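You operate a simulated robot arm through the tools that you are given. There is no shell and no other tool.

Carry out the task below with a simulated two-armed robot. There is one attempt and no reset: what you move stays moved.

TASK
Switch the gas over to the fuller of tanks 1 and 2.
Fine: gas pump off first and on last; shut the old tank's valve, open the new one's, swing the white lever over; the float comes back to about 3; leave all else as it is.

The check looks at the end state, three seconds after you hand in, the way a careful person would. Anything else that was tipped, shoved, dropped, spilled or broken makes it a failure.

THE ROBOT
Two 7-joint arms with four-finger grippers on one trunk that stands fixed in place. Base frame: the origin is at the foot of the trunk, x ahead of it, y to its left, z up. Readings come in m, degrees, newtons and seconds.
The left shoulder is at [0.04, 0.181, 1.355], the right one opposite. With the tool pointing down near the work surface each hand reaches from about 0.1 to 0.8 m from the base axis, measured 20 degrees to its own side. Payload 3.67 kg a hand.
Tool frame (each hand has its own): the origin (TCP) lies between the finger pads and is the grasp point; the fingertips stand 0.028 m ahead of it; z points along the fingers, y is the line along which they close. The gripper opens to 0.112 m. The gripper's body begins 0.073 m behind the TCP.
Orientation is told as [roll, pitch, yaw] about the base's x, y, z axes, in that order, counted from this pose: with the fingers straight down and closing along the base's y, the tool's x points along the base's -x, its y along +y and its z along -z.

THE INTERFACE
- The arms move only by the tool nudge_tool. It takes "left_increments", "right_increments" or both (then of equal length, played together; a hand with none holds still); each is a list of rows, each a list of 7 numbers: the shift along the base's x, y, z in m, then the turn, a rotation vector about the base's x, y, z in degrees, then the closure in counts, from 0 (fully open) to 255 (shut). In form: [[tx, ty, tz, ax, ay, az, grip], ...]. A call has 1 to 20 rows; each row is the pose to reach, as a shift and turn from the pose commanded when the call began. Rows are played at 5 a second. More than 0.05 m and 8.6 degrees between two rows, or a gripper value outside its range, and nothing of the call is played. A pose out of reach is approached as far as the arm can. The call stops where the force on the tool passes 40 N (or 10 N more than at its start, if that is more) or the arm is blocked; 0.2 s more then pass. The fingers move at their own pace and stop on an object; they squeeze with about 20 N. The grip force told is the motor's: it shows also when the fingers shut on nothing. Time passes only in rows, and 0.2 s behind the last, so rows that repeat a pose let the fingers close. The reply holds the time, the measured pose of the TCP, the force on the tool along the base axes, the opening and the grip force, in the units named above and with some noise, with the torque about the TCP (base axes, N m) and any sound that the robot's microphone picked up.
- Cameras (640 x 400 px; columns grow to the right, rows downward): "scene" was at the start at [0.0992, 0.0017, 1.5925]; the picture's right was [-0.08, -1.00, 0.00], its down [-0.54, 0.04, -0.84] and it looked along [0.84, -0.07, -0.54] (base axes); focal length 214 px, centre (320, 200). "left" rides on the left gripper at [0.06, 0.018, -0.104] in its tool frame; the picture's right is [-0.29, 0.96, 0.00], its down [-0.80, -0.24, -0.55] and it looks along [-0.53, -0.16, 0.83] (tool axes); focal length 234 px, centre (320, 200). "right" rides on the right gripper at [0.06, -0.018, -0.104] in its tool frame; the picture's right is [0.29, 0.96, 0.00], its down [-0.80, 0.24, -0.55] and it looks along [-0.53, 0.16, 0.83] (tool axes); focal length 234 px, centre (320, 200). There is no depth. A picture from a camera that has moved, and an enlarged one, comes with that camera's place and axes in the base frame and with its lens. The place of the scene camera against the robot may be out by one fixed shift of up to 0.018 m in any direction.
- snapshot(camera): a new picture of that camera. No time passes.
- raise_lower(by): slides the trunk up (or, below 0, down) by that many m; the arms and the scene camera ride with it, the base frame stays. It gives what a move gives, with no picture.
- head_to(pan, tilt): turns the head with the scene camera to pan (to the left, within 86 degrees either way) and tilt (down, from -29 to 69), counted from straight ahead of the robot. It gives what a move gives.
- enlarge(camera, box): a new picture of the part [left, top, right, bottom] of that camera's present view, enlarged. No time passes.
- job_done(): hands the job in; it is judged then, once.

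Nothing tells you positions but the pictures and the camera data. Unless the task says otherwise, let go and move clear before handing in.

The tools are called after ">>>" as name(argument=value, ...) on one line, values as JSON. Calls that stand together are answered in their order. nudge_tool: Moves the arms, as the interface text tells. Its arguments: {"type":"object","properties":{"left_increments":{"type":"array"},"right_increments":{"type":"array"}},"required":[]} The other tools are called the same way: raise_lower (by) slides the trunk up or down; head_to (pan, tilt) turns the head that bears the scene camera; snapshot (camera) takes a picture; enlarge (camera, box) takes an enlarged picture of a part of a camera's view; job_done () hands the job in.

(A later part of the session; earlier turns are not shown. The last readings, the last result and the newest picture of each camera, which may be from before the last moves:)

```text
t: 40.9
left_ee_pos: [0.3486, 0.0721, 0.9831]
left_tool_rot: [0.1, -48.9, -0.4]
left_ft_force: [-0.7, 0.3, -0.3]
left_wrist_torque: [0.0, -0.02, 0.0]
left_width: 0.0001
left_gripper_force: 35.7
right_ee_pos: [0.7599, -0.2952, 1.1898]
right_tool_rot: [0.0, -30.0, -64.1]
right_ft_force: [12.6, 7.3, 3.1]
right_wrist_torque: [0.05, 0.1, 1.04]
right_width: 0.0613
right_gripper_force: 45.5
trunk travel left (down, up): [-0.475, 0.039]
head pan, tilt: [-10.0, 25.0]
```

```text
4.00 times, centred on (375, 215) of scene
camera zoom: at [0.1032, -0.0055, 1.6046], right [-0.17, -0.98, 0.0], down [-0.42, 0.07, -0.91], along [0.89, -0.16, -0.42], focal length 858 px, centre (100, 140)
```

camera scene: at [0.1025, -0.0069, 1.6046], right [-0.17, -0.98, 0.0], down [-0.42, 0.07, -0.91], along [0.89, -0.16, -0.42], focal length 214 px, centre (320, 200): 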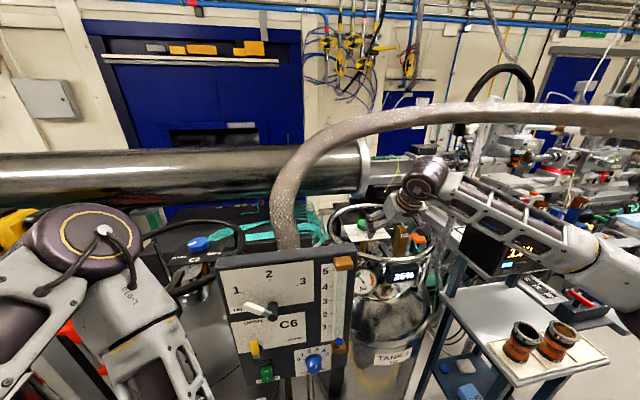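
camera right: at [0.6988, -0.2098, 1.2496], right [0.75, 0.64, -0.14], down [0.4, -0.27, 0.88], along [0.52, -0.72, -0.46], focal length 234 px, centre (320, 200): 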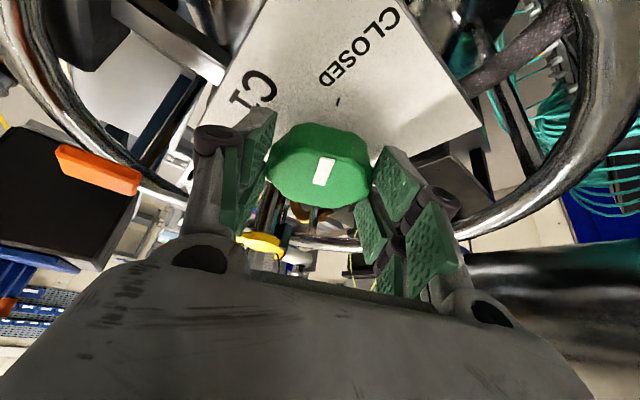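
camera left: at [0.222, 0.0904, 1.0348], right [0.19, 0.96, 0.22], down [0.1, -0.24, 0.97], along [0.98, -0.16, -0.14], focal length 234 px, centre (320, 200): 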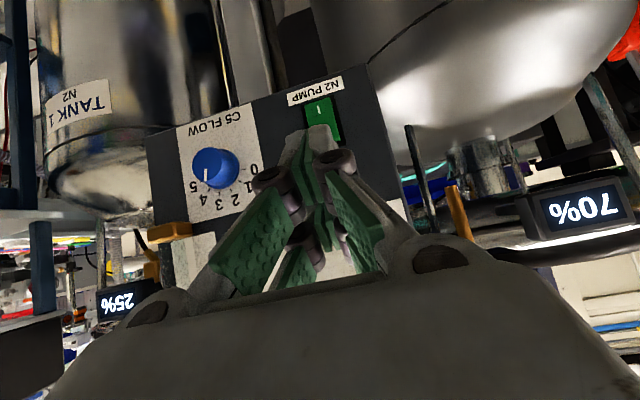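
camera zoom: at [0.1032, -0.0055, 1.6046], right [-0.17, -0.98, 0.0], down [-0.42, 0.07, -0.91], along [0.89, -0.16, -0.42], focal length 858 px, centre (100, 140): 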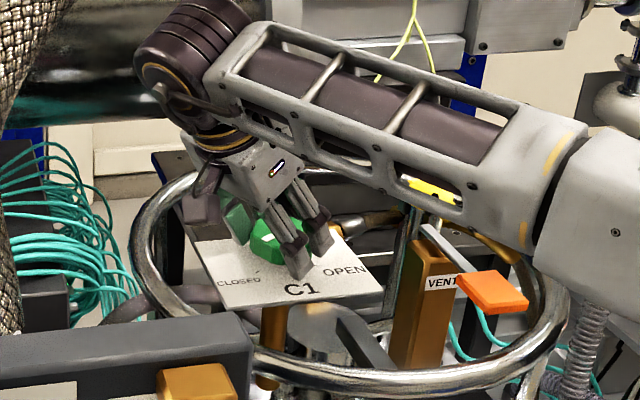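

The turning torque jumped, so C1 is at its end stop with the mark on the CLOSED tick. I'll let go, lift, and check the knob.

>>> nudge_tool(right_increments=[[-0.001, -0.001, 0, 0, 0, 3, 255], [-0.001, -0.001, 0, 0, 0, 3, 0], [-0.001, -0.001, 0, 0, 0, 3, 0], [-0.001, -0.001, 0, 0, 0, 3, 0], [-0.001, -0.001, 0.03, 0, 0, 3, 0], [-0.003, -0.002, 0.055, 0, 0, 11, 0], [-0.005, -0.004, 0.06, 0, 0, 19, 0], [-0.007, -0.006, 0.06, 0, 0, 27, 0], [-0.01, -0.008, 0.06, 0, 0, 35, 0], [-0.02, -0.01, 0.06, 0, 0, 43, 0], [-0.03, -0.012, 0.06, 0, 0, 51, 0], [-0.05, -0.014, 0.06, 0, 0, 58, 0], [-0.09, -0.014, 0.06, 0, 0, 64, 0]])

>>> snapshot(camera="right")

>>> snapshot(camera="scene")

>>> enlarge(camera="scene", box=[325, 165, 425, 265])

```text
t: 43.7
left_ee_pos: [0.3459, 0.0711, 0.9843]
left_tool_rot: [0.3, -49.2, -0.5]
left_ft_force: [0.0, -0.6, -0.1]
left_wrist_torque: [-0.05, -0.03, -0.02]
left_width: 0.0
left_gripper_force: 35.7
right_ee_pos: [0.6654, -0.3113, 1.25]
right_tool_rot: [0.1, -30.1, 0.0]
right_ft_force: [0.0, 0.2, -0.4]
right_wrist_torque: [0.0, -0.03, 0.03]
right_width: 0.112
right_gripper_force: 0.1
trunk travel left (down, up): [-0.475, 0.039]
head pan, tilt: [-10.0, 25.0]
```

```text
taken
camera right: at [0.5623, -0.329, 1.31], right [-0.25, 0.96, -0.14], down [0.41, 0.24, 0.88], along [0.88, 0.16, -0.45], focal length 234 px, centre (320, 200)
```

right: 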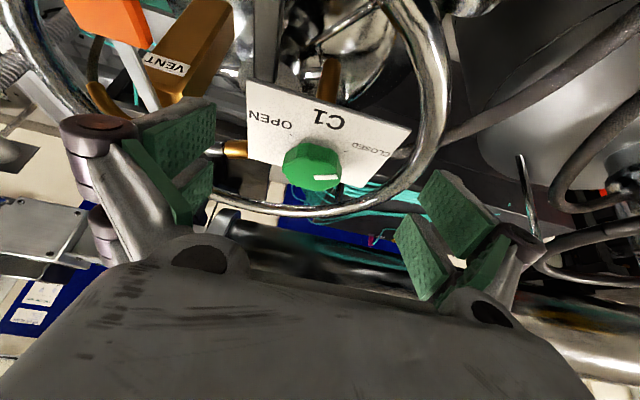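

```text
taken
camera scene: at [0.0984, -0.0085, 1.6049], right [-0.17, -0.98, 0.0], down [-0.41, 0.07, -0.91], along [0.89, -0.16, -0.42], focal length 214 px, centre (320, 200)
```

scene: 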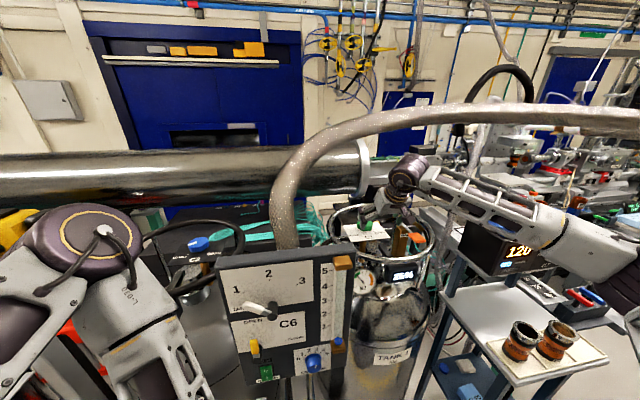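

```text
4.00 times, centred on (375, 215) of scene
camera zoom: at [0.0984, -0.0085, 1.6049], right [-0.17, -0.98, 0.0], down [-0.41, 0.07, -0.91], along [0.89, -0.16, -0.42], focal length 858 px, centre (100, 140)
```

zoom: 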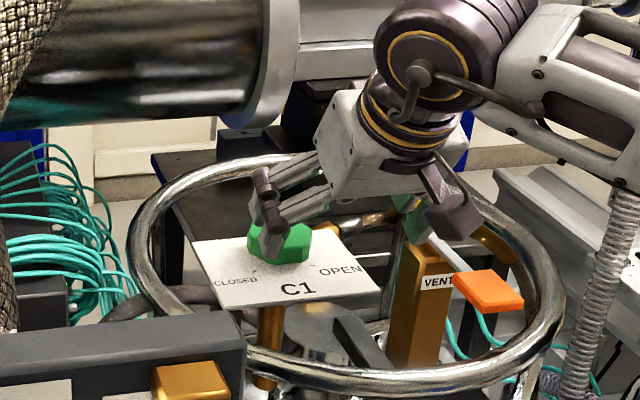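

The heater now reads 120. It climbs by itself with time, so I didn't disturb it. I'll check the C1 mark closely.

>>> enlarge(camera="right", box=[240, 90, 420, 210])

```text
3.33 times, centred on (330, 150) of right
camera zoom: at [0.5623, -0.329, 1.31], right [-0.25, 0.96, -0.14], down [0.41, 0.24, 0.88], along [0.88, 0.16, -0.45], focal length 781 px, centre (287, 367)
```

zoom: 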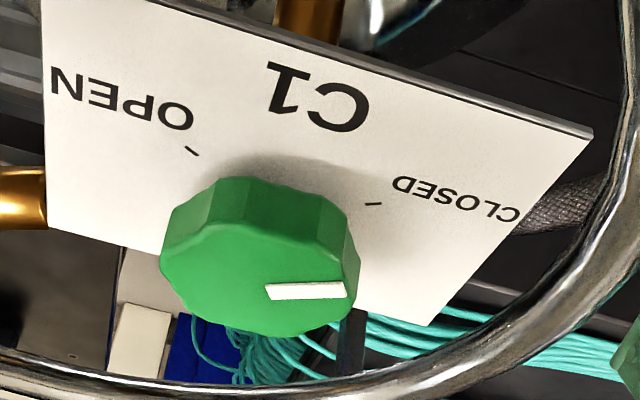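

C1's mark is parallel to the CLOSED tick, so that valve is shut. Next is C2: the right hand backs away while the left hand rises in front of the panel and moves left toward tank 2.

>>> nudge_tool(left_increments=[[-0.005, 0.01, 0.04, 0, 2, 0, 255], [-0.005, 0.03, 0.08, 0, 4, 0, 255], [-0.005, 0.06, 0.115, 0, 7, 0, 255], [-0.005, 0.09, 0.15, 0, 10, 0, 255], [-0.005, 0.12, 0.185, 0, 13, 0, 255], [-0.0, 0.15, 0.215, 0, 15, 0, 255], [0.0, 0.18, 0.24, 0, 17, 0, 255], [0.02, 0.21, 0.265, 0, 19, 0, 200], [0.05, 0.235, 0.275, 0, 19, 0, 100], [0.09, 0.24, 0.275, 0, 19, 0, 0], [0.13, 0.24, 0.275, 0, 19, 0, 0]], right_increments=[[-0.02, 0, 0, 0, 0, 0, 0], [-0.04, 0, 0, 0, 0, 0, 0], [-0.06, 0, 0, 0, 0, 0, 0], [-0.08, 0, 0, 0, 0, 0, 0], [-0.1, 0, 0, 0, 0, 0, 0], [-0.12, 0, 0, 0, 0, 0, 0], [-0.14, 0, 0, 0, 0, 0, 0], [-0.16, 0, 0, 0, 0, 0, 0], [-0.18, 0, 0, 0, 0, 0, 0], [-0.2, 0, 0, 0, 0, 0, 0], [-0.22, 0, 0, 0, 0, 0, 0]])

>>> snapshot(camera="left")

>>> head_to(pan=20, tilt=30)

>>> snapshot(camera="scene")

```text
t: 44.6
left_ee_pos: [0.3971, 0.0895, 1.0785]
left_tool_rot: [0.0, -39.5, -1.1]
left_ft_force: [-0.1, 0.4, -0.8]
left_wrist_torque: [-0.02, 0.02, -0.02]
left_width: 0.0001
left_gripper_force: 36.1
left hand out of reach, approached as far as the arm can: row 1, 2, 3, 4
right_ee_pos: [0.5966, -0.309, 1.2509]
right_tool_rot: [0.0, -30.1, -0.2]
right_ft_force: [-1.3, 0.1, 0.2]
right_wrist_torque: [-0.04, -0.01, -0.03]
right_width: 0.112
right_gripper_force: 0.0
trunk travel left (down, up): [-0.475, 0.039]
head pan, tilt: [-10.0, 25.0]
stopped in row 4 (left hand): the force on the tool passed its limit at 61 N (the readings are from after the stop); the commanded pose is now the measured one
```

```text
taken
camera left: at [0.285, 0.1109, 1.1213], right [0.24, 0.95, 0.18], down [0.26, -0.24, 0.93], along [0.94, -0.17, -0.31], focal length 234 px, centre (320, 200)
```

left: 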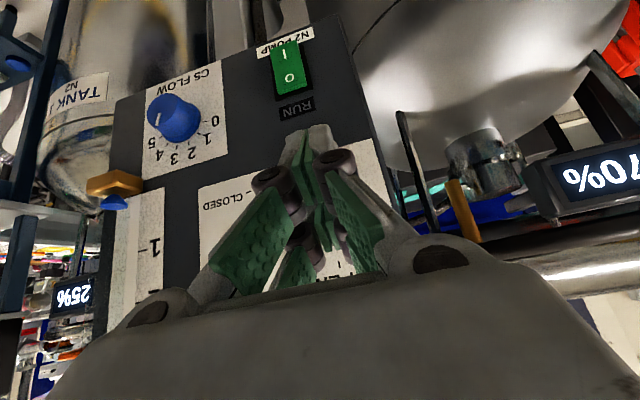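

```text
t: 45.5
left_ee_pos: [0.4002, 0.0884, 1.0782]
left_tool_rot: [0.2, -39.5, -1.0]
left_ft_force: [0.0, 0.0, 0.2]
left_wrist_torque: [0.02, 0.02, -0.04]
left_width: 0.0001
left_gripper_force: 35.9
right_ee_pos: [0.5994, -0.31, 1.2497]
right_tool_rot: [0.0, -29.9, -0.2]
right_ft_force: [-0.1, 0.5, -0.3]
right_wrist_torque: [-0.03, 0.01, 0.0]
right_width: 0.1121
right_gripper_force: 0.0
trunk travel left (down, up): [-0.475, 0.039]
head pan, tilt: [20.0, 30.0]
```

```text
taken
camera scene: at [0.0949, 0.0397, 1.5968], right [0.34, -0.94, 0.0], down [-0.47, -0.17, -0.87], along [0.81, 0.3, -0.5], focal length 214 px, centre (320, 200)
```

scene: 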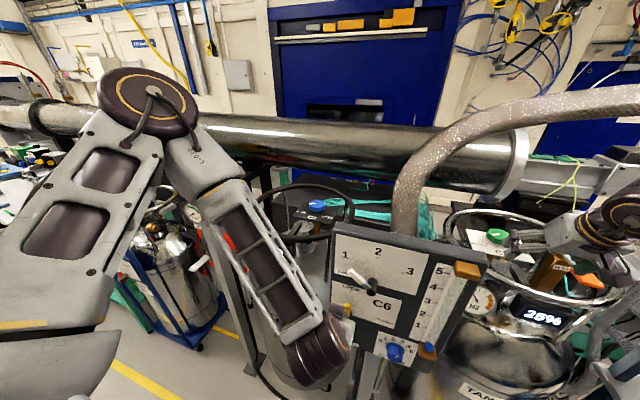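

The left arm's unreachable rows pushed it forward into something, probably near the C6 lever. I'll check C6 at once, without moving.

>>> enlarge(camera="scene", box=[310, 210, 470, 390])

>>> snapshot(camera="right")

>>> enlarge(camera="left", box=[180, 20, 400, 200])

```text
2.22 times, centred on (390, 300) of scene
camera zoom: at [0.0949, 0.0397, 1.5968], right [0.34, -0.94, 0.0], down [-0.47, -0.17, -0.87], along [0.81, 0.3, -0.5], focal length 477 px, centre (164, -22)
```

zoom: 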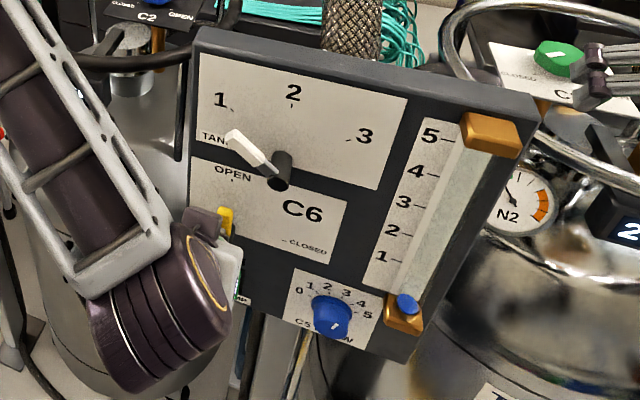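

```text
taken
camera right: at [0.4962, -0.3282, 1.3094], right [-0.25, 0.96, -0.14], down [0.41, 0.24, 0.88], along [0.88, 0.16, -0.46], focal length 234 px, centre (320, 200)
```

right: 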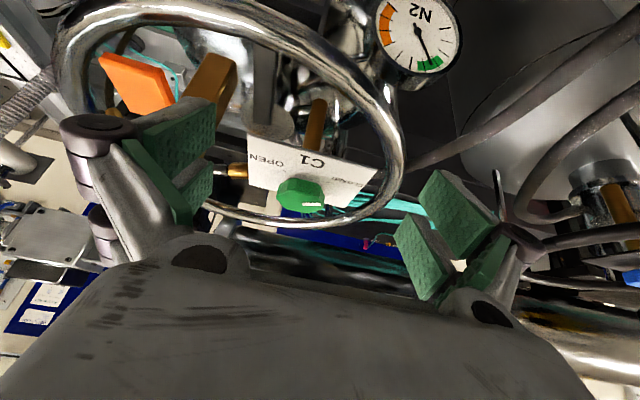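

```text
2.22 times, centred on (290, 110) of left
camera zoom: at [0.288, 0.1095, 1.1208], right [0.24, 0.95, 0.18], down [0.26, -0.25, 0.93], along [0.94, -0.17, -0.31], focal length 520 px, centre (387, 400)
```

zoom: 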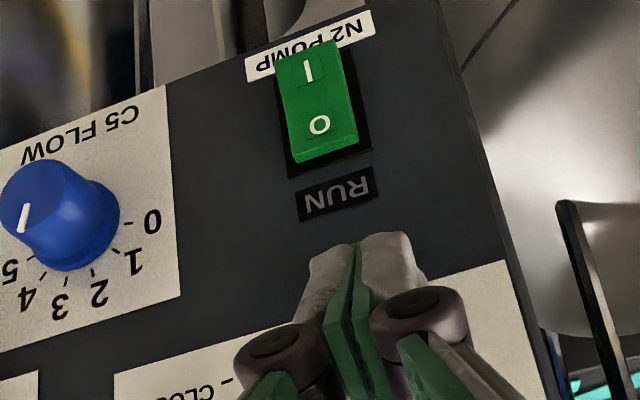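

C6 still seems to point up at OPEN. I'll withdraw the left hand straight back and down to its earlier reachable spot, then check C6.

>>> nudge_tool(left_increments=[[-0.012, 0, -0.004, 0, -2, 0, 255], [-0.024, 0, -0.02, 0, -4, 0, 255], [-0.036, -0.005, -0.045, 0, -6, 0, 255], [-0.046, -0.01, -0.07, 0, -8, 0, 255], [-0.052, -0.016, -0.095, 0, -9.5, 0, 255]])

>>> enlarge(camera="scene", box=[310, 210, 470, 390])

>>> snapshot(camera="left")

```text
t: 46.8
left_ee_pos: [0.3482, 0.0727, 0.9818]
left_tool_rot: [0.4, -48.8, -1.2]
left_ft_force: [-0.5, -0.4, 0.5]
left_wrist_torque: [-0.03, 0.02, 0.02]
left_width: 0.0
left_gripper_force: 35.9
left hand out of reach, approached as far as the arm can: row 1, 2, 3
right_ee_pos: [0.6012, -0.3111, 1.2503]
right_tool_rot: [0.1, -29.9, -0.3]
right_ft_force: [-0.7, -0.5, -0.8]
right_wrist_torque: [-0.02, 0.0, 0.01]
right_width: 0.1121
right_gripper_force: 0.0
trunk travel left (down, up): [-0.475, 0.039]
head pan, tilt: [20.0, 30.0]
```

```text
2.22 times, centred on (390, 300) of scene
camera zoom: at [0.0957, 0.0388, 1.5968], right [0.34, -0.94, 0.0], down [-0.47, -0.17, -0.87], along [0.81, 0.3, -0.5], focal length 477 px, centre (164, -22)
```

zoom: 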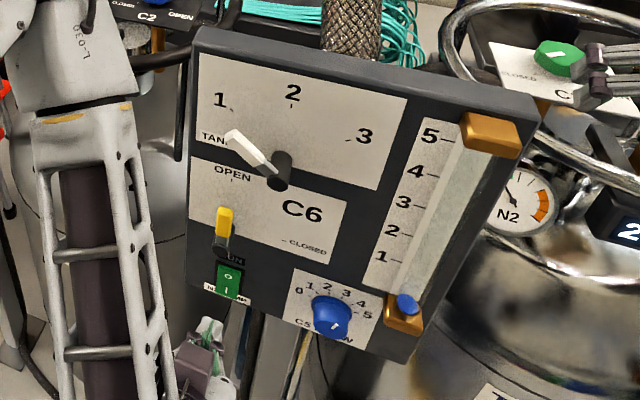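

```text
taken
camera left: at [0.2312, 0.0933, 1.0057], right [0.2, 0.95, 0.22], down [0.1, -0.25, 0.96], along [0.97, -0.17, -0.15], focal length 234 px, centre (320, 200)
```

left: 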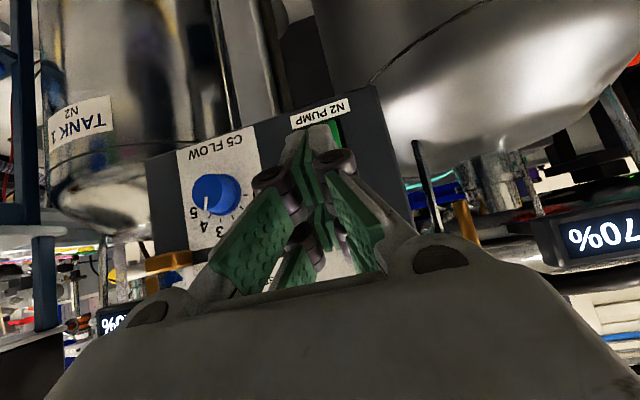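

C6 is still at OPEN and the selector still at 1, so nothing moved. I'll take a reachable route to tank 2: slightly lower, left past the panel, then forward and up.

>>> nudge_tool(left_increments=[[0, 0.015, -0.035, 0, 0, 0, 255], [0, 0.055, -0.04, 0, 0, 0, 255], [0, 0.095, -0.04, 0, 0, 0, 255], [0, 0.135, -0.04, 0, 0, 0, 255], [0.01, 0.175, -0.04, 0, 0, 0, 255], [0.03, 0.21, -0.04, 0, 0, 0, 255], [0.06, 0.235, -0.035, 0, 0, 0, 255], [0.085, 0.24, -0.01, 0, 0, 0, 255]])

>>> snapshot(camera="scene")

>>> snapshot(camera="left")

```text
t: 48.8
left_ee_pos: [0.4108, 0.1189, 1.026]
left_tool_rot: [4.5, -40.8, -40.8]
left_ft_force: [0.4, 0.1, -0.2]
left_wrist_torque: [0.02, 0.01, -0.06]
left_width: 0.0
left_gripper_force: 35.4
left hand out of reach, approached as far as the arm can: row 2, 3, 4, 5, 6, 7, 8
right_ee_pos: [0.5997, -0.3081, 1.2498]
right_tool_rot: [0.0, -29.8, -0.1]
right_ft_force: [-0.2, 0.4, -0.1]
right_wrist_torque: [0.0, 0.01, 0.0]
right_width: 0.112
right_gripper_force: 0.0
trunk travel left (down, up): [-0.475, 0.039]
head pan, tilt: [20.0, 30.0]
stopped in row 8 (left hand): the arm was blocked; the commanded pose is now the measured one
```

```text
taken
camera scene: at [0.094, 0.041, 1.5969], right [0.34, -0.94, 0.0], down [-0.47, -0.17, -0.87], along [0.81, 0.3, -0.5], focal length 214 px, centre (320, 200)
```

scene: 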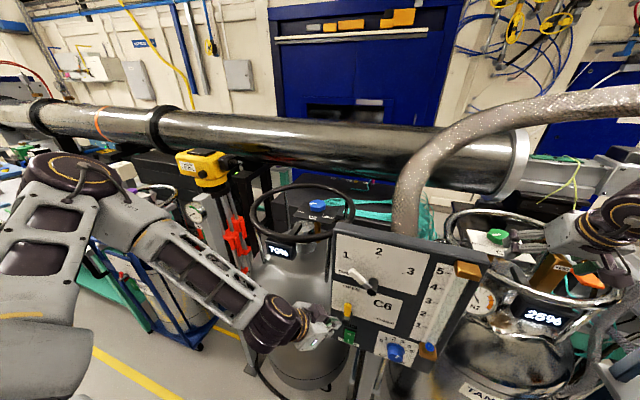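

```text
taken
camera left: at [0.3318, 0.2015, 1.067], right [0.75, 0.61, 0.25], down [0.01, -0.38, 0.92], along [0.66, -0.69, -0.29], focal length 234 px, centre (320, 200)
```

left: 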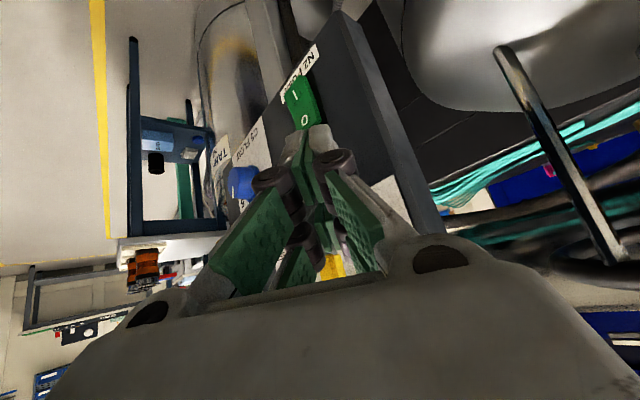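

The arm ended turned 41° beside the panel and stopped at a joint limit, with no force on it. I'll slide it straight left, away from the panel, keeping this orientation.

>>> nudge_tool(left_increments=[[-0.005, 0.03, 0, 0, 0, 0, 255], [-0.005, 0.07, 0, 0, 0, 0, 255], [-0.005, 0.11, 0, 0, 0, 0, 255], [-0.0, 0.15, 0, 0, 0, 0, 255], [0.0, 0.19, 0.0, 0, 0, 0, 255]])

>>> snapshot(camera="scene")

>>> snapshot(camera="left")

```text
t: 50.0
left_ee_pos: [0.4194, 0.3083, 1.0349]
left_tool_rot: [5.6, -41.7, -41.5]
left_ft_force: [-4.3, -0.3, -6.7]
left_wrist_torque: [-0.24, -0.69, 0.18]
left_width: 0.0003
left_gripper_force: 35.6
left hand out of reach, approached as far as the arm can: row 2
right_ee_pos: [0.6007, -0.3095, 1.2501]
right_tool_rot: [0.0, -29.9, -0.1]
right_ft_force: [0.3, -0.3, 0.6]
right_wrist_torque: [0.01, 0.02, -0.03]
right_width: 0.112
right_gripper_force: 0.1
trunk travel left (down, up): [-0.475, 0.039]
head pan, tilt: [20.0, 30.0]
```

```text
taken
camera scene: at [0.0951, 0.0403, 1.5969], right [0.34, -0.94, 0.0], down [-0.47, -0.17, -0.87], along [0.81, 0.3, -0.5], focal length 214 px, centre (320, 200)
```

scene: 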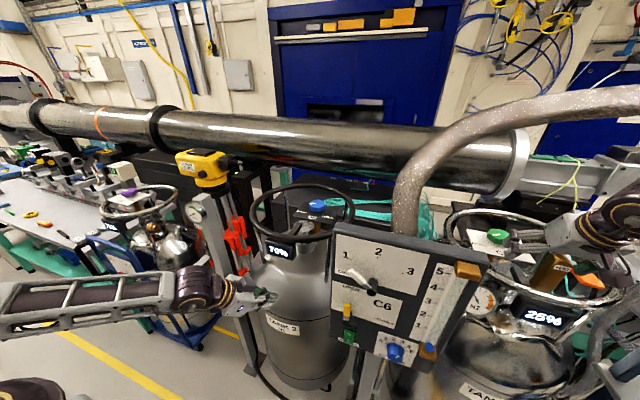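

```text
taken
camera left: at [0.3386, 0.3917, 1.0742], right [0.75, 0.61, 0.26], down [-0.01, -0.38, 0.92], along [0.67, -0.69, -0.28], focal length 234 px, centre (320, 200)
```

left: 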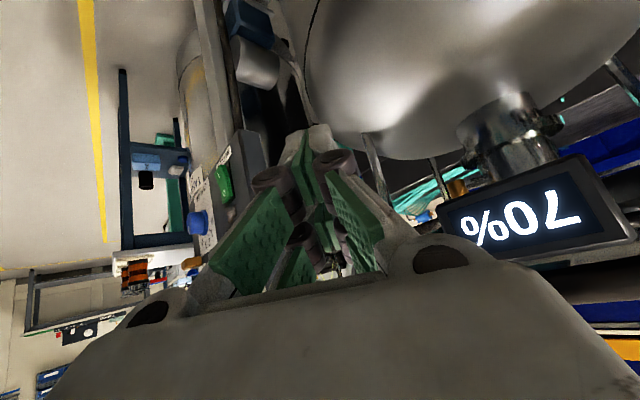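

The hand is clear of the panel, beside tank 2. There is a small force reading, so I'll back off slightly, let it settle and read it again.

>>> nudge_tool(left_increments=[[-0.005, 0, 0.005, 0, 0, 0, 255], [-0.005, 0, 0.005, 0, 0, 0, 255], [-0.005, 0, 0.005, 0, 0, 0, 255]])

>>> enlarge(camera="scene", box=[80, 150, 380, 340])

```text
t: 50.8
left_ee_pos: [0.4067, 0.3083, 1.0324]
left_tool_rot: [4.5, -40.6, -40.8]
left_ft_force: [0.5, 0.4, 0.7]
left_wrist_torque: [0.0, -0.06, 0.01]
left_width: 0.0
left_gripper_force: 35.5
right_ee_pos: [0.5999, -0.3092, 1.2504]
right_tool_rot: [0.0, -29.9, -0.3]
right_ft_force: [-0.5, 0.1, 0.3]
right_wrist_torque: [0.0, 0.0, 0.01]
right_width: 0.112
right_gripper_force: 0.0
trunk travel left (down, up): [-0.475, 0.039]
head pan, tilt: [20.0, 30.0]
```

```text
2.11 times, centred on (230, 245) of scene
camera zoom: at [0.0955, 0.0398, 1.5968], right [0.34, -0.94, 0.0], down [-0.47, -0.17, -0.87], along [0.81, 0.3, -0.5], focal length 452 px, centre (510, 105)
```

zoom: 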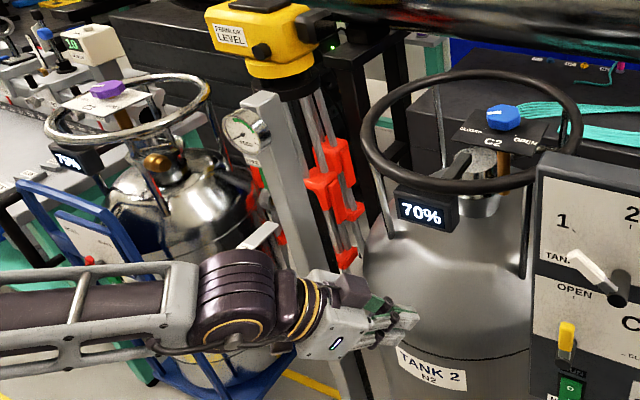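

The force is gone, so it was only transient. I'll turn the hand back to face forward while rising a little, staying in front of tank 2's display (x≈0.58).

>>> nudge_tool(left_increments=[[0.005, 0, 0.01, 0, 0, 6.8, 255], [0.015, 0, 0.025, 0, 0, 13.6, 255], [0.025, 0, 0.04, 0, 0, 20.4, 255], [0.035, 0, 0.055, 0, 0, 27.2, 255], [0.045, 0, 0.07, 0, 0, 34, 255], [0.055, 0, 0.085, 0, 0, 40.8, 255]])

>>> snapshot(camera="left")

>>> snapshot(camera="scene")

```text
t: 52.1
left_ee_pos: [0.4721, 0.3078, 1.116]
left_tool_rot: [4.5, -40.7, 0.2]
left_ft_force: [0.3, -0.7, -0.1]
left_wrist_torque: [-0.01, 0.04, 0.01]
left_width: 0.0004
left_gripper_force: 35.8
left hand out of reach, approached as far as the arm can: row 3, 4, 5, 6
right_ee_pos: [0.6008, -0.3107, 1.2492]
right_tool_rot: [0.0, -29.8, -0.3]
right_ft_force: [0.5, -0.1, 0.3]
right_wrist_torque: [-0.02, 0.01, -0.01]
right_width: 0.1119
right_gripper_force: 0.1
trunk travel left (down, up): [-0.475, 0.039]
head pan, tilt: [20.0, 30.0]
```

```text
taken
camera left: at [0.3583, 0.3187, 1.1565], right [0.17, 0.95, 0.25], down [0.26, -0.28, 0.92], along [0.95, -0.09, -0.29], focal length 234 px, centre (320, 200)
```

left: 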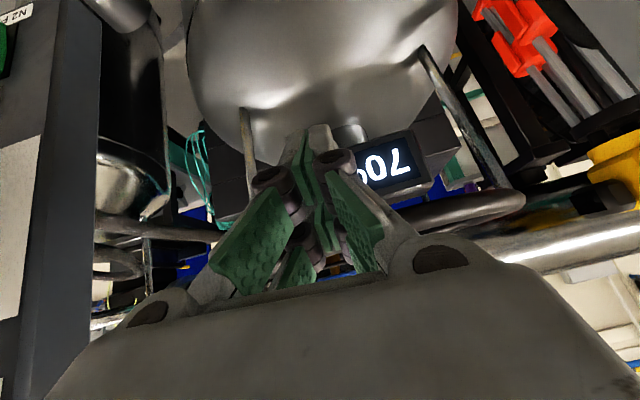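

```text
taken
camera scene: at [0.096, 0.0396, 1.5968], right [0.34, -0.94, 0.0], down [-0.47, -0.17, -0.87], along [0.81, 0.3, -0.5], focal length 214 px, centre (320, 200)
```

scene: 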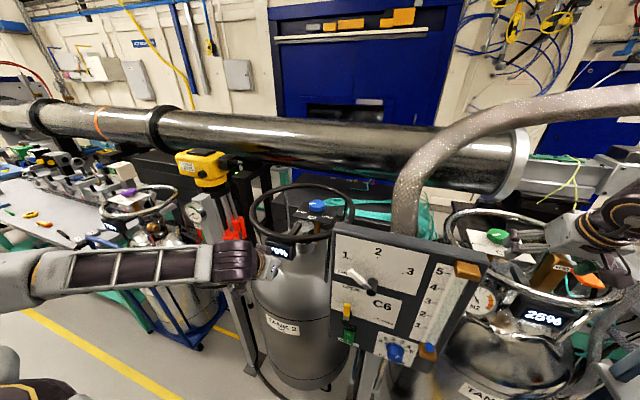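

The hand faces forward just short of the display. I'll raise it to z≈1.26, open it, and reduce the tilt to 30°.

>>> nudge_tool(left_increments=[[-0.005, 0, 0.04, -0.8, 2.5, -0.7, 255], [-0.005, 0, 0.08, -1.7, 5.2, -1.4, 255], [0.0, 0, 0.12, -2.5, 8, -2.1, 100], [0.0, 0, 0.145, -3.4, 10.7, -2.9, 0], [0.0, 0, 0.145, -3.4, 10.7, -2.9, 0]])

>>> snapshot(camera="left")

>>> snapshot(camera="scene")

```text
t: 53.4
left_ee_pos: [0.4707, 0.3078, 1.2589]
left_tool_rot: [0.3, -29.9, -0.4]
left_ft_force: [-0.5, -0.1, 0.3]
left_wrist_torque: [-0.02, 0.0, -0.01]
left_width: 0.0984
left_gripper_force: 0.0
left hand out of reach, approached as far as the arm can: row 1
right_ee_pos: [0.599, -0.3109, 1.2508]
right_tool_rot: [0.0, -29.8, -0.2]
right_ft_force: [-0.4, 0.1, 0.1]
right_wrist_torque: [0.03, -0.03, 0.03]
right_width: 0.1121
right_gripper_force: 0.0
trunk travel left (down, up): [-0.475, 0.039]
head pan, tilt: [20.0, 30.0]
```

```text
taken
camera left: at [0.3677, 0.328, 1.3199], right [0.25, 0.96, 0.15], down [0.41, -0.25, 0.88], along [0.88, -0.16, -0.46], focal length 234 px, centre (320, 200)
```

left: 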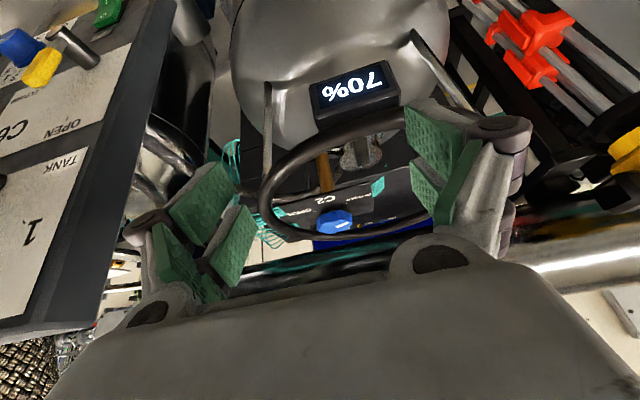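

```text
taken
camera scene: at [0.0946, 0.0399, 1.5968], right [0.34, -0.94, 0.0], down [-0.47, -0.17, -0.87], along [0.81, 0.3, -0.5], focal length 214 px, centre (320, 200)
```

scene: 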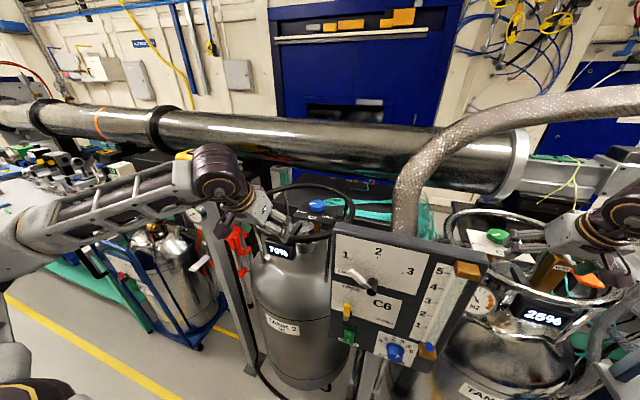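

C2 is near (0.736, 0.281, 1.175), with its mark at CLOSED. I'll move forward above it at yaw -20°, since it needs a counter-clockwise turn past the front.

>>> nudge_tool(left_increments=[[0.04, -0.003, -0.005, 0, 0, 0, 0], [0.085, -0.006, -0.009, 0, 0, 0, 0], [0.13, -0.01, -0.009, 0, 0, -5, 0], [0.175, -0.015, -0.009, 0, 0, -10, 0], [0.215, -0.02, -0.009, 0, 0, -15, 0], [0.255, -0.024, -0.009, 0, 0, -20, 0]])

>>> snapshot(camera="left")

>>> snapshot(camera="scene")

>>> enlarge(camera="scene", box=[240, 130, 380, 260])

```text
t: 54.8
left_ee_pos: [0.728, 0.2838, 1.2485]
left_tool_rot: [0.3, -30.0, -20.5]
left_ft_force: [-0.4, -0.1, -0.3]
left_wrist_torque: [-0.01, 0.03, 0.02]
left_width: 0.112
left_gripper_force: 0.0
right_ee_pos: [0.6021, -0.3104, 1.2489]
right_tool_rot: [0.0, -29.9, -0.2]
right_ft_force: [0.9, 0.0, -0.1]
right_wrist_torque: [-0.01, 0.0, 0.0]
right_width: 0.112
right_gripper_force: 0.1
trunk travel left (down, up): [-0.475, 0.039]
head pan, tilt: [20.0, 30.0]
```

```text
taken
camera left: at [0.6365, 0.3388, 1.3088], right [0.57, 0.81, 0.15], down [0.3, -0.37, 0.88], along [0.77, -0.45, -0.46], focal length 234 px, centre (320, 200)
```

left: 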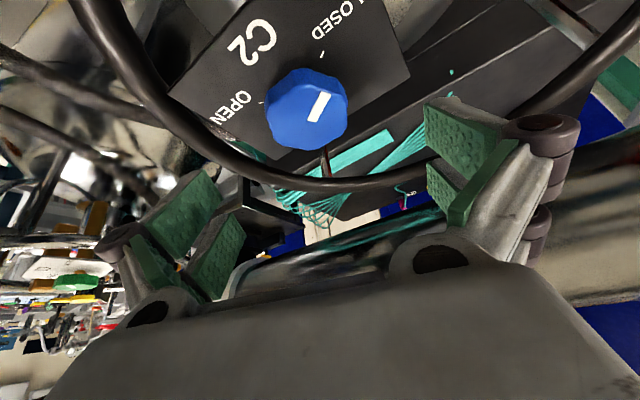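

```text
taken
camera scene: at [0.0967, 0.0393, 1.5967], right [0.34, -0.94, 0.0], down [-0.47, -0.17, -0.87], along [0.81, 0.3, -0.5], focal length 214 px, centre (320, 200)
```

scene: 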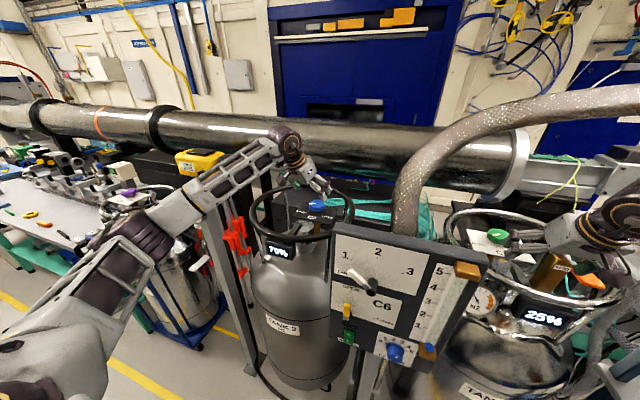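

```text
3.08 times, centred on (310, 195) of scene
camera zoom: at [0.0967, 0.0393, 1.5967], right [0.34, -0.94, 0.0], down [-0.47, -0.17, -0.87], along [0.81, 0.3, -0.5], focal length 660 px, centre (351, 215)
```

zoom: 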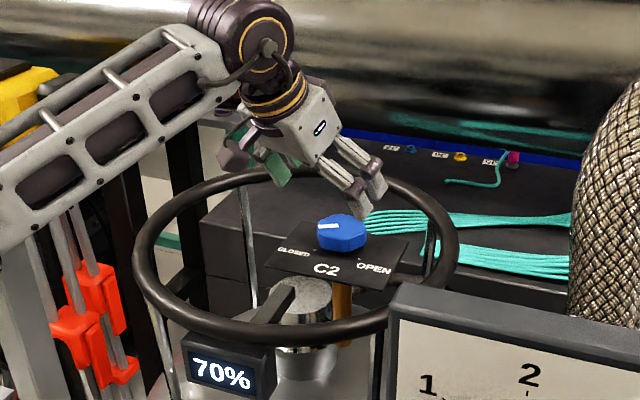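

The hand is over C2. Allowing for what C1 taught me, I take its axis to be about (0.748, 0.277). I'll go down around it and look before closing.

>>> nudge_tool(left_increments=[[0.008, -0.003, -0.03, 0, 0, 0, 0], [0.014, -0.005, -0.05, 0, 0, 0, 0], [0.014, -0.005, -0.061, 0, 0, 0, 0]])

>>> snapshot(camera="left")

>>> enlarge(camera="scene", box=[270, 160, 370, 240])

```text
t: 55.5
left_ee_pos: [0.7399, 0.2804, 1.1893]
left_tool_rot: [0.4, -30.1, -20.4]
left_ft_force: [0.3, -0.1, -0.3]
left_wrist_torque: [0.03, 0.0, -0.04]
left_width: 0.1119
left_gripper_force: 0.0
right_ee_pos: [0.6, -0.3098, 1.2491]
right_tool_rot: [0.0, -29.8, -0.1]
right_ft_force: [-0.1, -0.9, -0.4]
right_wrist_torque: [0.01, -0.02, -0.02]
right_width: 0.1118
right_gripper_force: 0.0
trunk travel left (down, up): [-0.475, 0.039]
head pan, tilt: [20.0, 30.0]
```

```text
taken
camera left: at [0.649, 0.3343, 1.2488], right [0.57, 0.81, 0.15], down [0.3, -0.37, 0.88], along [0.77, -0.45, -0.45], focal length 234 px, centre (320, 200)
```

left: 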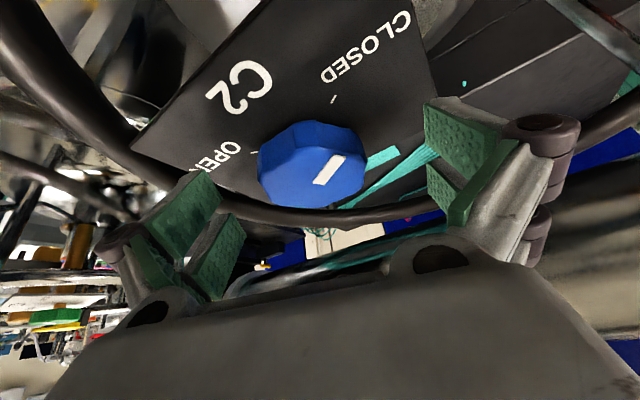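

```text
5.00 times, centred on (320, 200) of scene
camera zoom: at [0.0947, 0.0401, 1.5968], right [0.34, -0.94, 0.0], down [-0.47, -0.17, -0.87], along [0.81, 0.3, -0.5], focal length 1072 px, centre (320, 200)
```

zoom: 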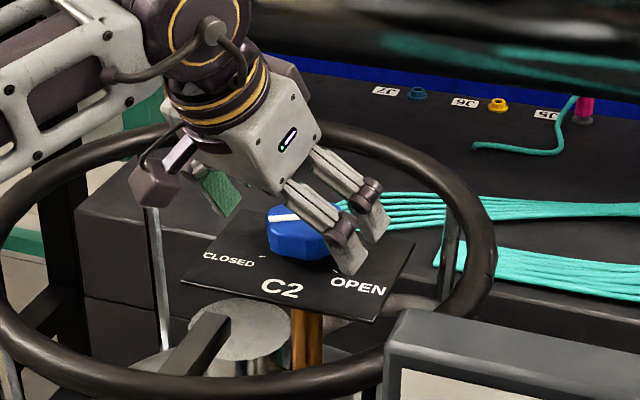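

The knob sits between the fingers just as C1 did. I'll close on it.

>>> nudge_tool(left_increments=[[-0.001, -0.003, 0, 0, 0, 0, 0], [-0.001, -0.003, 0, 0, 0, 0, 255], [-0.001, -0.003, 0, 0, 0, 0, 255], [-0.001, -0.003, 0, 0, 0, 0, 255], [-0.001, -0.003, 0, 0, 0, 0, 255]])

>>> snapshot(camera="left")

```text
t: 56.8
left_ee_pos: [0.7396, 0.2768, 1.188]
left_tool_rot: [0.3, -30.0, -20.4]
left_ft_force: [-0.9, -0.6, 0.2]
left_wrist_torque: [-0.8, 0.25, 0.01]
left_width: 0.0608
left_gripper_force: 45.2
right_ee_pos: [0.6007, -0.3098, 1.2493]
right_tool_rot: [0.0, -29.9, -0.2]
right_ft_force: [-0.4, -0.8, 0.8]
right_wrist_torque: [-0.02, 0.04, 0.03]
right_width: 0.1119
right_gripper_force: 0.2
trunk travel left (down, up): [-0.475, 0.039]
head pan, tilt: [20.0, 30.0]
```

```text
taken
camera left: at [0.6481, 0.3308, 1.249], right [0.57, 0.81, 0.15], down [0.3, -0.37, 0.88], along [0.77, -0.45, -0.46], focal length 234 px, centre (320, 200)
```

left: 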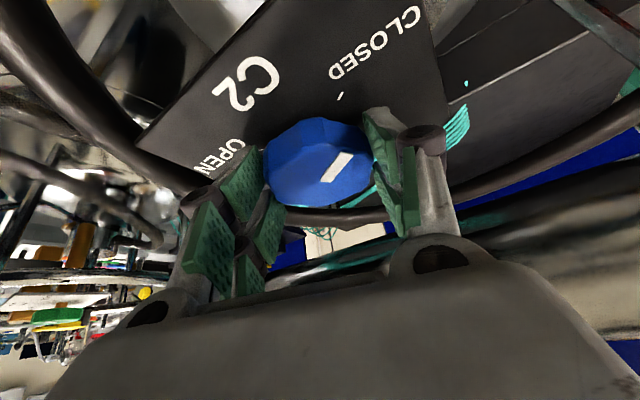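

C2 is gripped at the same width as C1. I'll turn it counter-clockwise around an axis 15 mm ahead of the TCP.

>>> nudge_tool(left_increments=[[-0.0006, -0.002, 0, 0, 0, 8, 255], [-0.0009, -0.0041, 0, 0, 0, 16, 255], [-0.0009, -0.0061, 0, 0, 0, 24, 255], [-0.0006, -0.0082, 0, 0, 0, 32, 255]])

>>> snapshot(camera="left")

>>> enlarge(camera="scene", box=[270, 160, 370, 240])

```text
t: 57.8
left_ee_pos: [0.7407, 0.2734, 1.1882]
left_tool_rot: [0.4, -30.0, 12.1]
left_ft_force: [2.7, 14.7, 3.7]
left_wrist_torque: [0.12, 0.24, 0.11]
left_width: 0.0608
left_gripper_force: 45.0
right_ee_pos: [0.6003, -0.3065, 1.2497]
right_tool_rot: [-0.1, -29.9, 0.0]
right_ft_force: [-0.1, 0.2, -0.3]
right_wrist_torque: [-0.01, -0.02, 0.01]
right_width: 0.1119
right_gripper_force: 0.0
trunk travel left (down, up): [-0.475, 0.039]
head pan, tilt: [20.0, 30.0]
```

```text
taken
camera left: at [0.6341, 0.2702, 1.249], right [0.04, 0.99, 0.15], down [0.45, -0.15, 0.88], along [0.89, 0.03, -0.46], focal length 234 px, centre (320, 200)
```

left: 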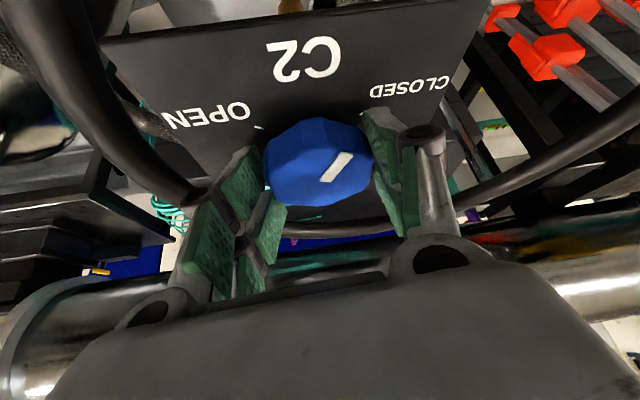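

```text
5.00 times, centred on (320, 200) of scene
camera zoom: at [0.0956, 0.0426, 1.5967], right [0.34, -0.94, 0.0], down [-0.47, -0.17, -0.87], along [0.81, 0.3, -0.5], focal length 1072 px, centre (320, 200)
```

zoom: 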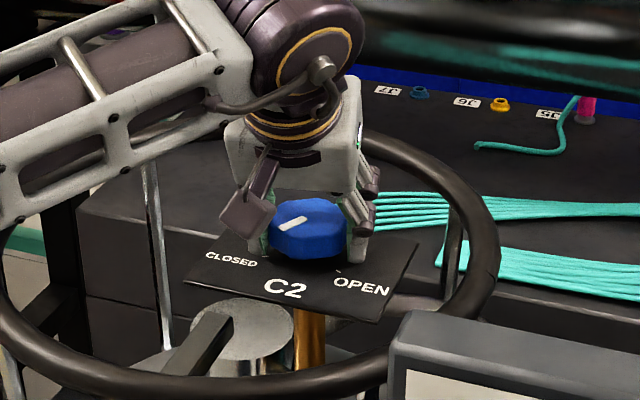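

C2 turns with the hand. Its axis is closer to the TCP than I assumed, about 5 mm ahead, so I'll correct for that and continue.

>>> nudge_tool(left_increments=[[0.0004, 0.0055, 0, 0, 0, 0, 255], [0.0006, 0.0048, 0, 0, 0, 8, 255], [0.0009, 0.0042, 0, 0, 0, 16, 255], [0.0013, 0.0036, 0, 0, 0, 24, 255], [0.0017, 0.003, 0, 0, 0, 32, 255], [0.0022, 0.0026, 0, 0, 0, 40, 255], [0.0028, 0.0022, 0, 0, 0, 48, 255]])

>>> snapshot(camera="left")

>>> enlarge(camera="scene", box=[270, 160, 370, 240])

```text
t: 59.4
left_ee_pos: [0.7416, 0.2691, 1.1877]
left_tool_rot: [0.4, -30.0, 59.7]
left_ft_force: [2.0, -1.2, -1.8]
left_wrist_torque: [-0.85, -0.38, -0.01]
left_width: 0.0606
left_gripper_force: 45.1
right_ee_pos: [0.6013, -0.3109, 1.25]
right_tool_rot: [0.0, -29.9, -0.3]
right_ft_force: [0.1, 1.2, -0.4]
right_wrist_torque: [0.05, 0.01, -0.03]
right_width: 0.112
right_gripper_force: 0.1
trunk travel left (down, up): [-0.475, 0.039]
head pan, tilt: [20.0, 30.0]
```

```text
taken
camera left: at [0.6749, 0.19, 1.2492], right [-0.7, 0.7, 0.15], down [0.42, 0.23, 0.88], along [0.58, 0.68, -0.46], focal length 234 px, centre (320, 200)
```

left: 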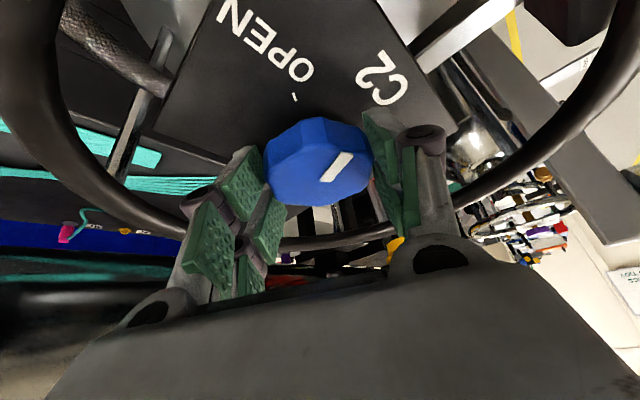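

```text
5.00 times, centred on (320, 200) of scene
camera zoom: at [0.0962, 0.0396, 1.5967], right [0.34, -0.94, 0.0], down [-0.47, -0.17, -0.87], along [0.81, 0.3, -0.5], focal length 1072 px, centre (320, 200)
```

zoom: 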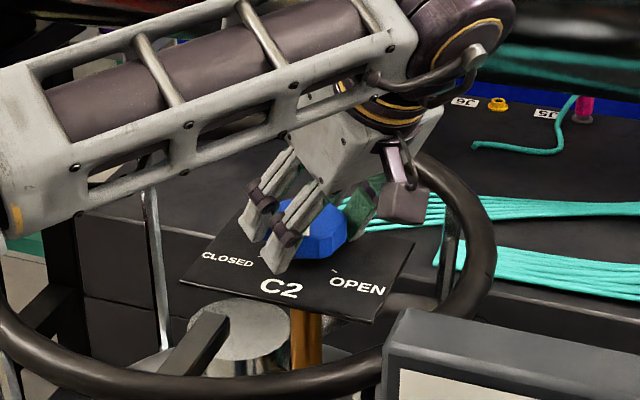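

C2 has turned 80° with little force. I'll take 8° more, then let go, turn back 45° and grip again.

>>> nudge_tool(left_increments=[[0.0006, -0.0003, 0, 0, 0, 8, 255], [0.0006, -0.0003, 0, 0, 0, 8, 255], [0.0006, -0.0003, 0, 0, 0, 8, 0], [0.0006, -0.0003, 0, 0, 0, 8, 0], [0.0006, -0.0003, 0, 0, 0, 8, 0], [0.0003, 0.0, 0, 0, 0, 0.5, 0], [-0.0003, 0.0005, 0, 0, 0, -7, 0], [-0.0008, 0.001, 0, 0, 0, -14.5, 0], [-0.0012, 0.0014, 0, 0, 0, -22, 0], [-0.0016, 0.0018, 0, 0, 0, -29.5, 0], [-0.0021, 0.0023, 0, 0, 0, -37, 0]])

>>> snapshot(camera="left")

>>> enlarge(camera="scene", box=[270, 160, 370, 240])

```text
t: 61.8
left_ee_pos: [0.7401, 0.2726, 1.1887]
left_tool_rot: [0.3, -30.1, 22.5]
left_ft_force: [-0.2, -0.4, 0.6]
left_wrist_torque: [0.0, -0.02, -0.02]
left_width: 0.1118
left_gripper_force: 0.0
right_ee_pos: [0.5997, -0.3086, 1.2491]
right_tool_rot: [0.1, -29.9, -0.2]
right_ft_force: [1.0, -0.1, 0.0]
right_wrist_torque: [0.02, 0.02, 0.0]
right_width: 0.1121
right_gripper_force: 0.1
trunk travel left (down, up): [-0.475, 0.039]
head pan, tilt: [20.0, 30.0]
```

```text
taken
camera left: at [0.6369, 0.2507, 1.2496], right [-0.14, 0.98, 0.15], down [0.47, -0.07, 0.88], along [0.87, 0.19, -0.46], focal length 234 px, centre (320, 200)
```

left: 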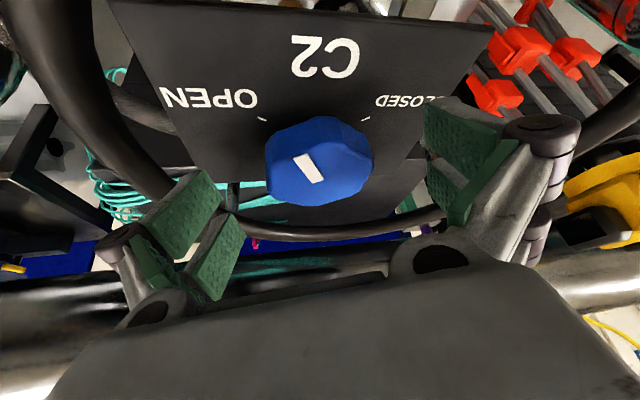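

```text
5.00 times, centred on (320, 200) of scene
camera zoom: at [0.095, 0.0405, 1.5968], right [0.34, -0.94, 0.0], down [-0.47, -0.17, -0.87], along [0.81, 0.3, -0.5], focal length 1072 px, centre (320, 200)
```

zoom: 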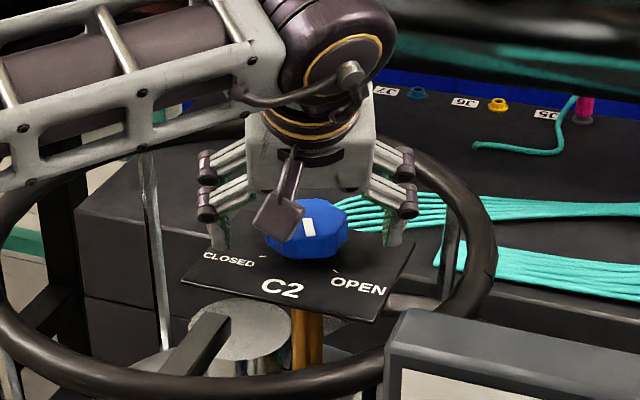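

The mark now points toward me. I'll grip again and turn on toward OPEN.

>>> nudge_tool(left_increments=[[0, 0, 0, 0, 0, 0, 255], [0, 0, 0, 0, 0, 0, 255], [0, 0, 0, 0, 0, 0, 255], [0, 0, 0, 0, 0, 0, 255], [0.0003, -0.0006, 0, 0, 0, 8, 255], [0.0007, -0.0011, 0, 0, 0, 16, 255], [0.0012, -0.0017, 0, 0, 0, 24, 255], [0.0016, -0.002, 0, 0, 0, 30, 255]])

>>> snapshot(camera="left")

>>> nudge_tool(left_increments=[[0.0005, -0.0004, 0, 0, 0, 5, 255], [0.0009, -0.0007, 0, 0, 0, 10, 255]])

>>> snapshot(camera="left")

```text
t: 63.5
left_ee_pos: [0.7415, 0.2698, 1.1886]
left_tool_rot: [0.4, -30.1, 52.6]
left_ft_force: [0.7, -3.1, 3.1]
left_wrist_torque: [-0.27, 0.51, -0.05]
left_width: 0.0612
left_gripper_force: 45.1
right_ee_pos: [0.5997, -0.3111, 1.249]
right_tool_rot: [0.1, -29.8, -0.2]
right_ft_force: [0.0, 1.0, 0.3]
right_wrist_torque: [0.04, -0.01, -0.01]
right_width: 0.1119
right_gripper_force: 0.0
trunk travel left (down, up): [-0.475, 0.039]
head pan, tilt: [20.0, 30.0]
```

```text
taken
camera left: at [0.6647, 0.1995, 1.2495], right [-0.61, 0.78, 0.15], down [0.44, 0.18, 0.88], along [0.65, 0.6, -0.46], focal length 234 px, centre (320, 200)
```

left: 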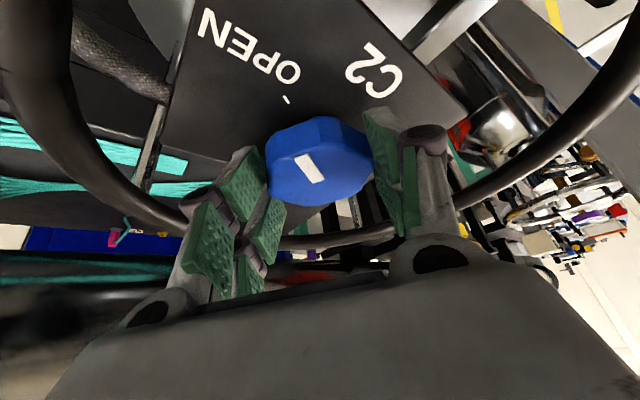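

```text
t: 64.2
left_ee_pos: [0.7417, 0.2681, 1.1894]
left_tool_rot: [0.4, -29.9, 62.4]
left_ft_force: [-3.4, -8.1, 0.1]
left_wrist_torque: [-0.29, 0.08, -1.7]
left_width: 0.0612
left_gripper_force: 44.5
right_ee_pos: [0.5996, -0.3121, 1.2496]
right_tool_rot: [0.1, -29.9, -0.1]
right_ft_force: [0.1, -0.4, -0.1]
right_wrist_torque: [0.04, 0.0, 0.0]
right_width: 0.1121
right_gripper_force: 0.0
trunk travel left (down, up): [-0.475, 0.039]
head pan, tilt: [20.0, 30.0]
```

```text
taken
camera left: at [0.678, 0.1845, 1.2497], right [-0.73, 0.66, 0.15], down [0.41, 0.25, 0.88], along [0.54, 0.71, -0.46], focal length 234 px, centre (320, 200)
```

left: 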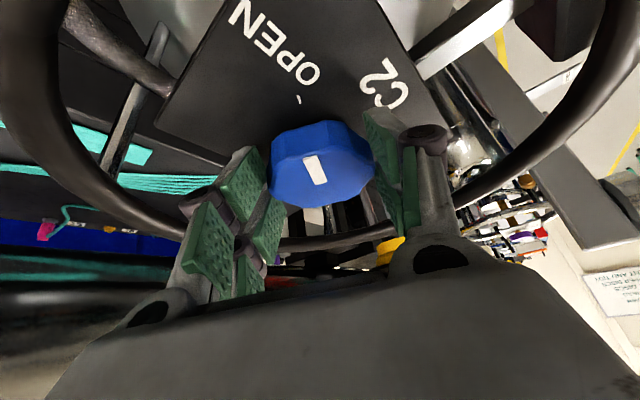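

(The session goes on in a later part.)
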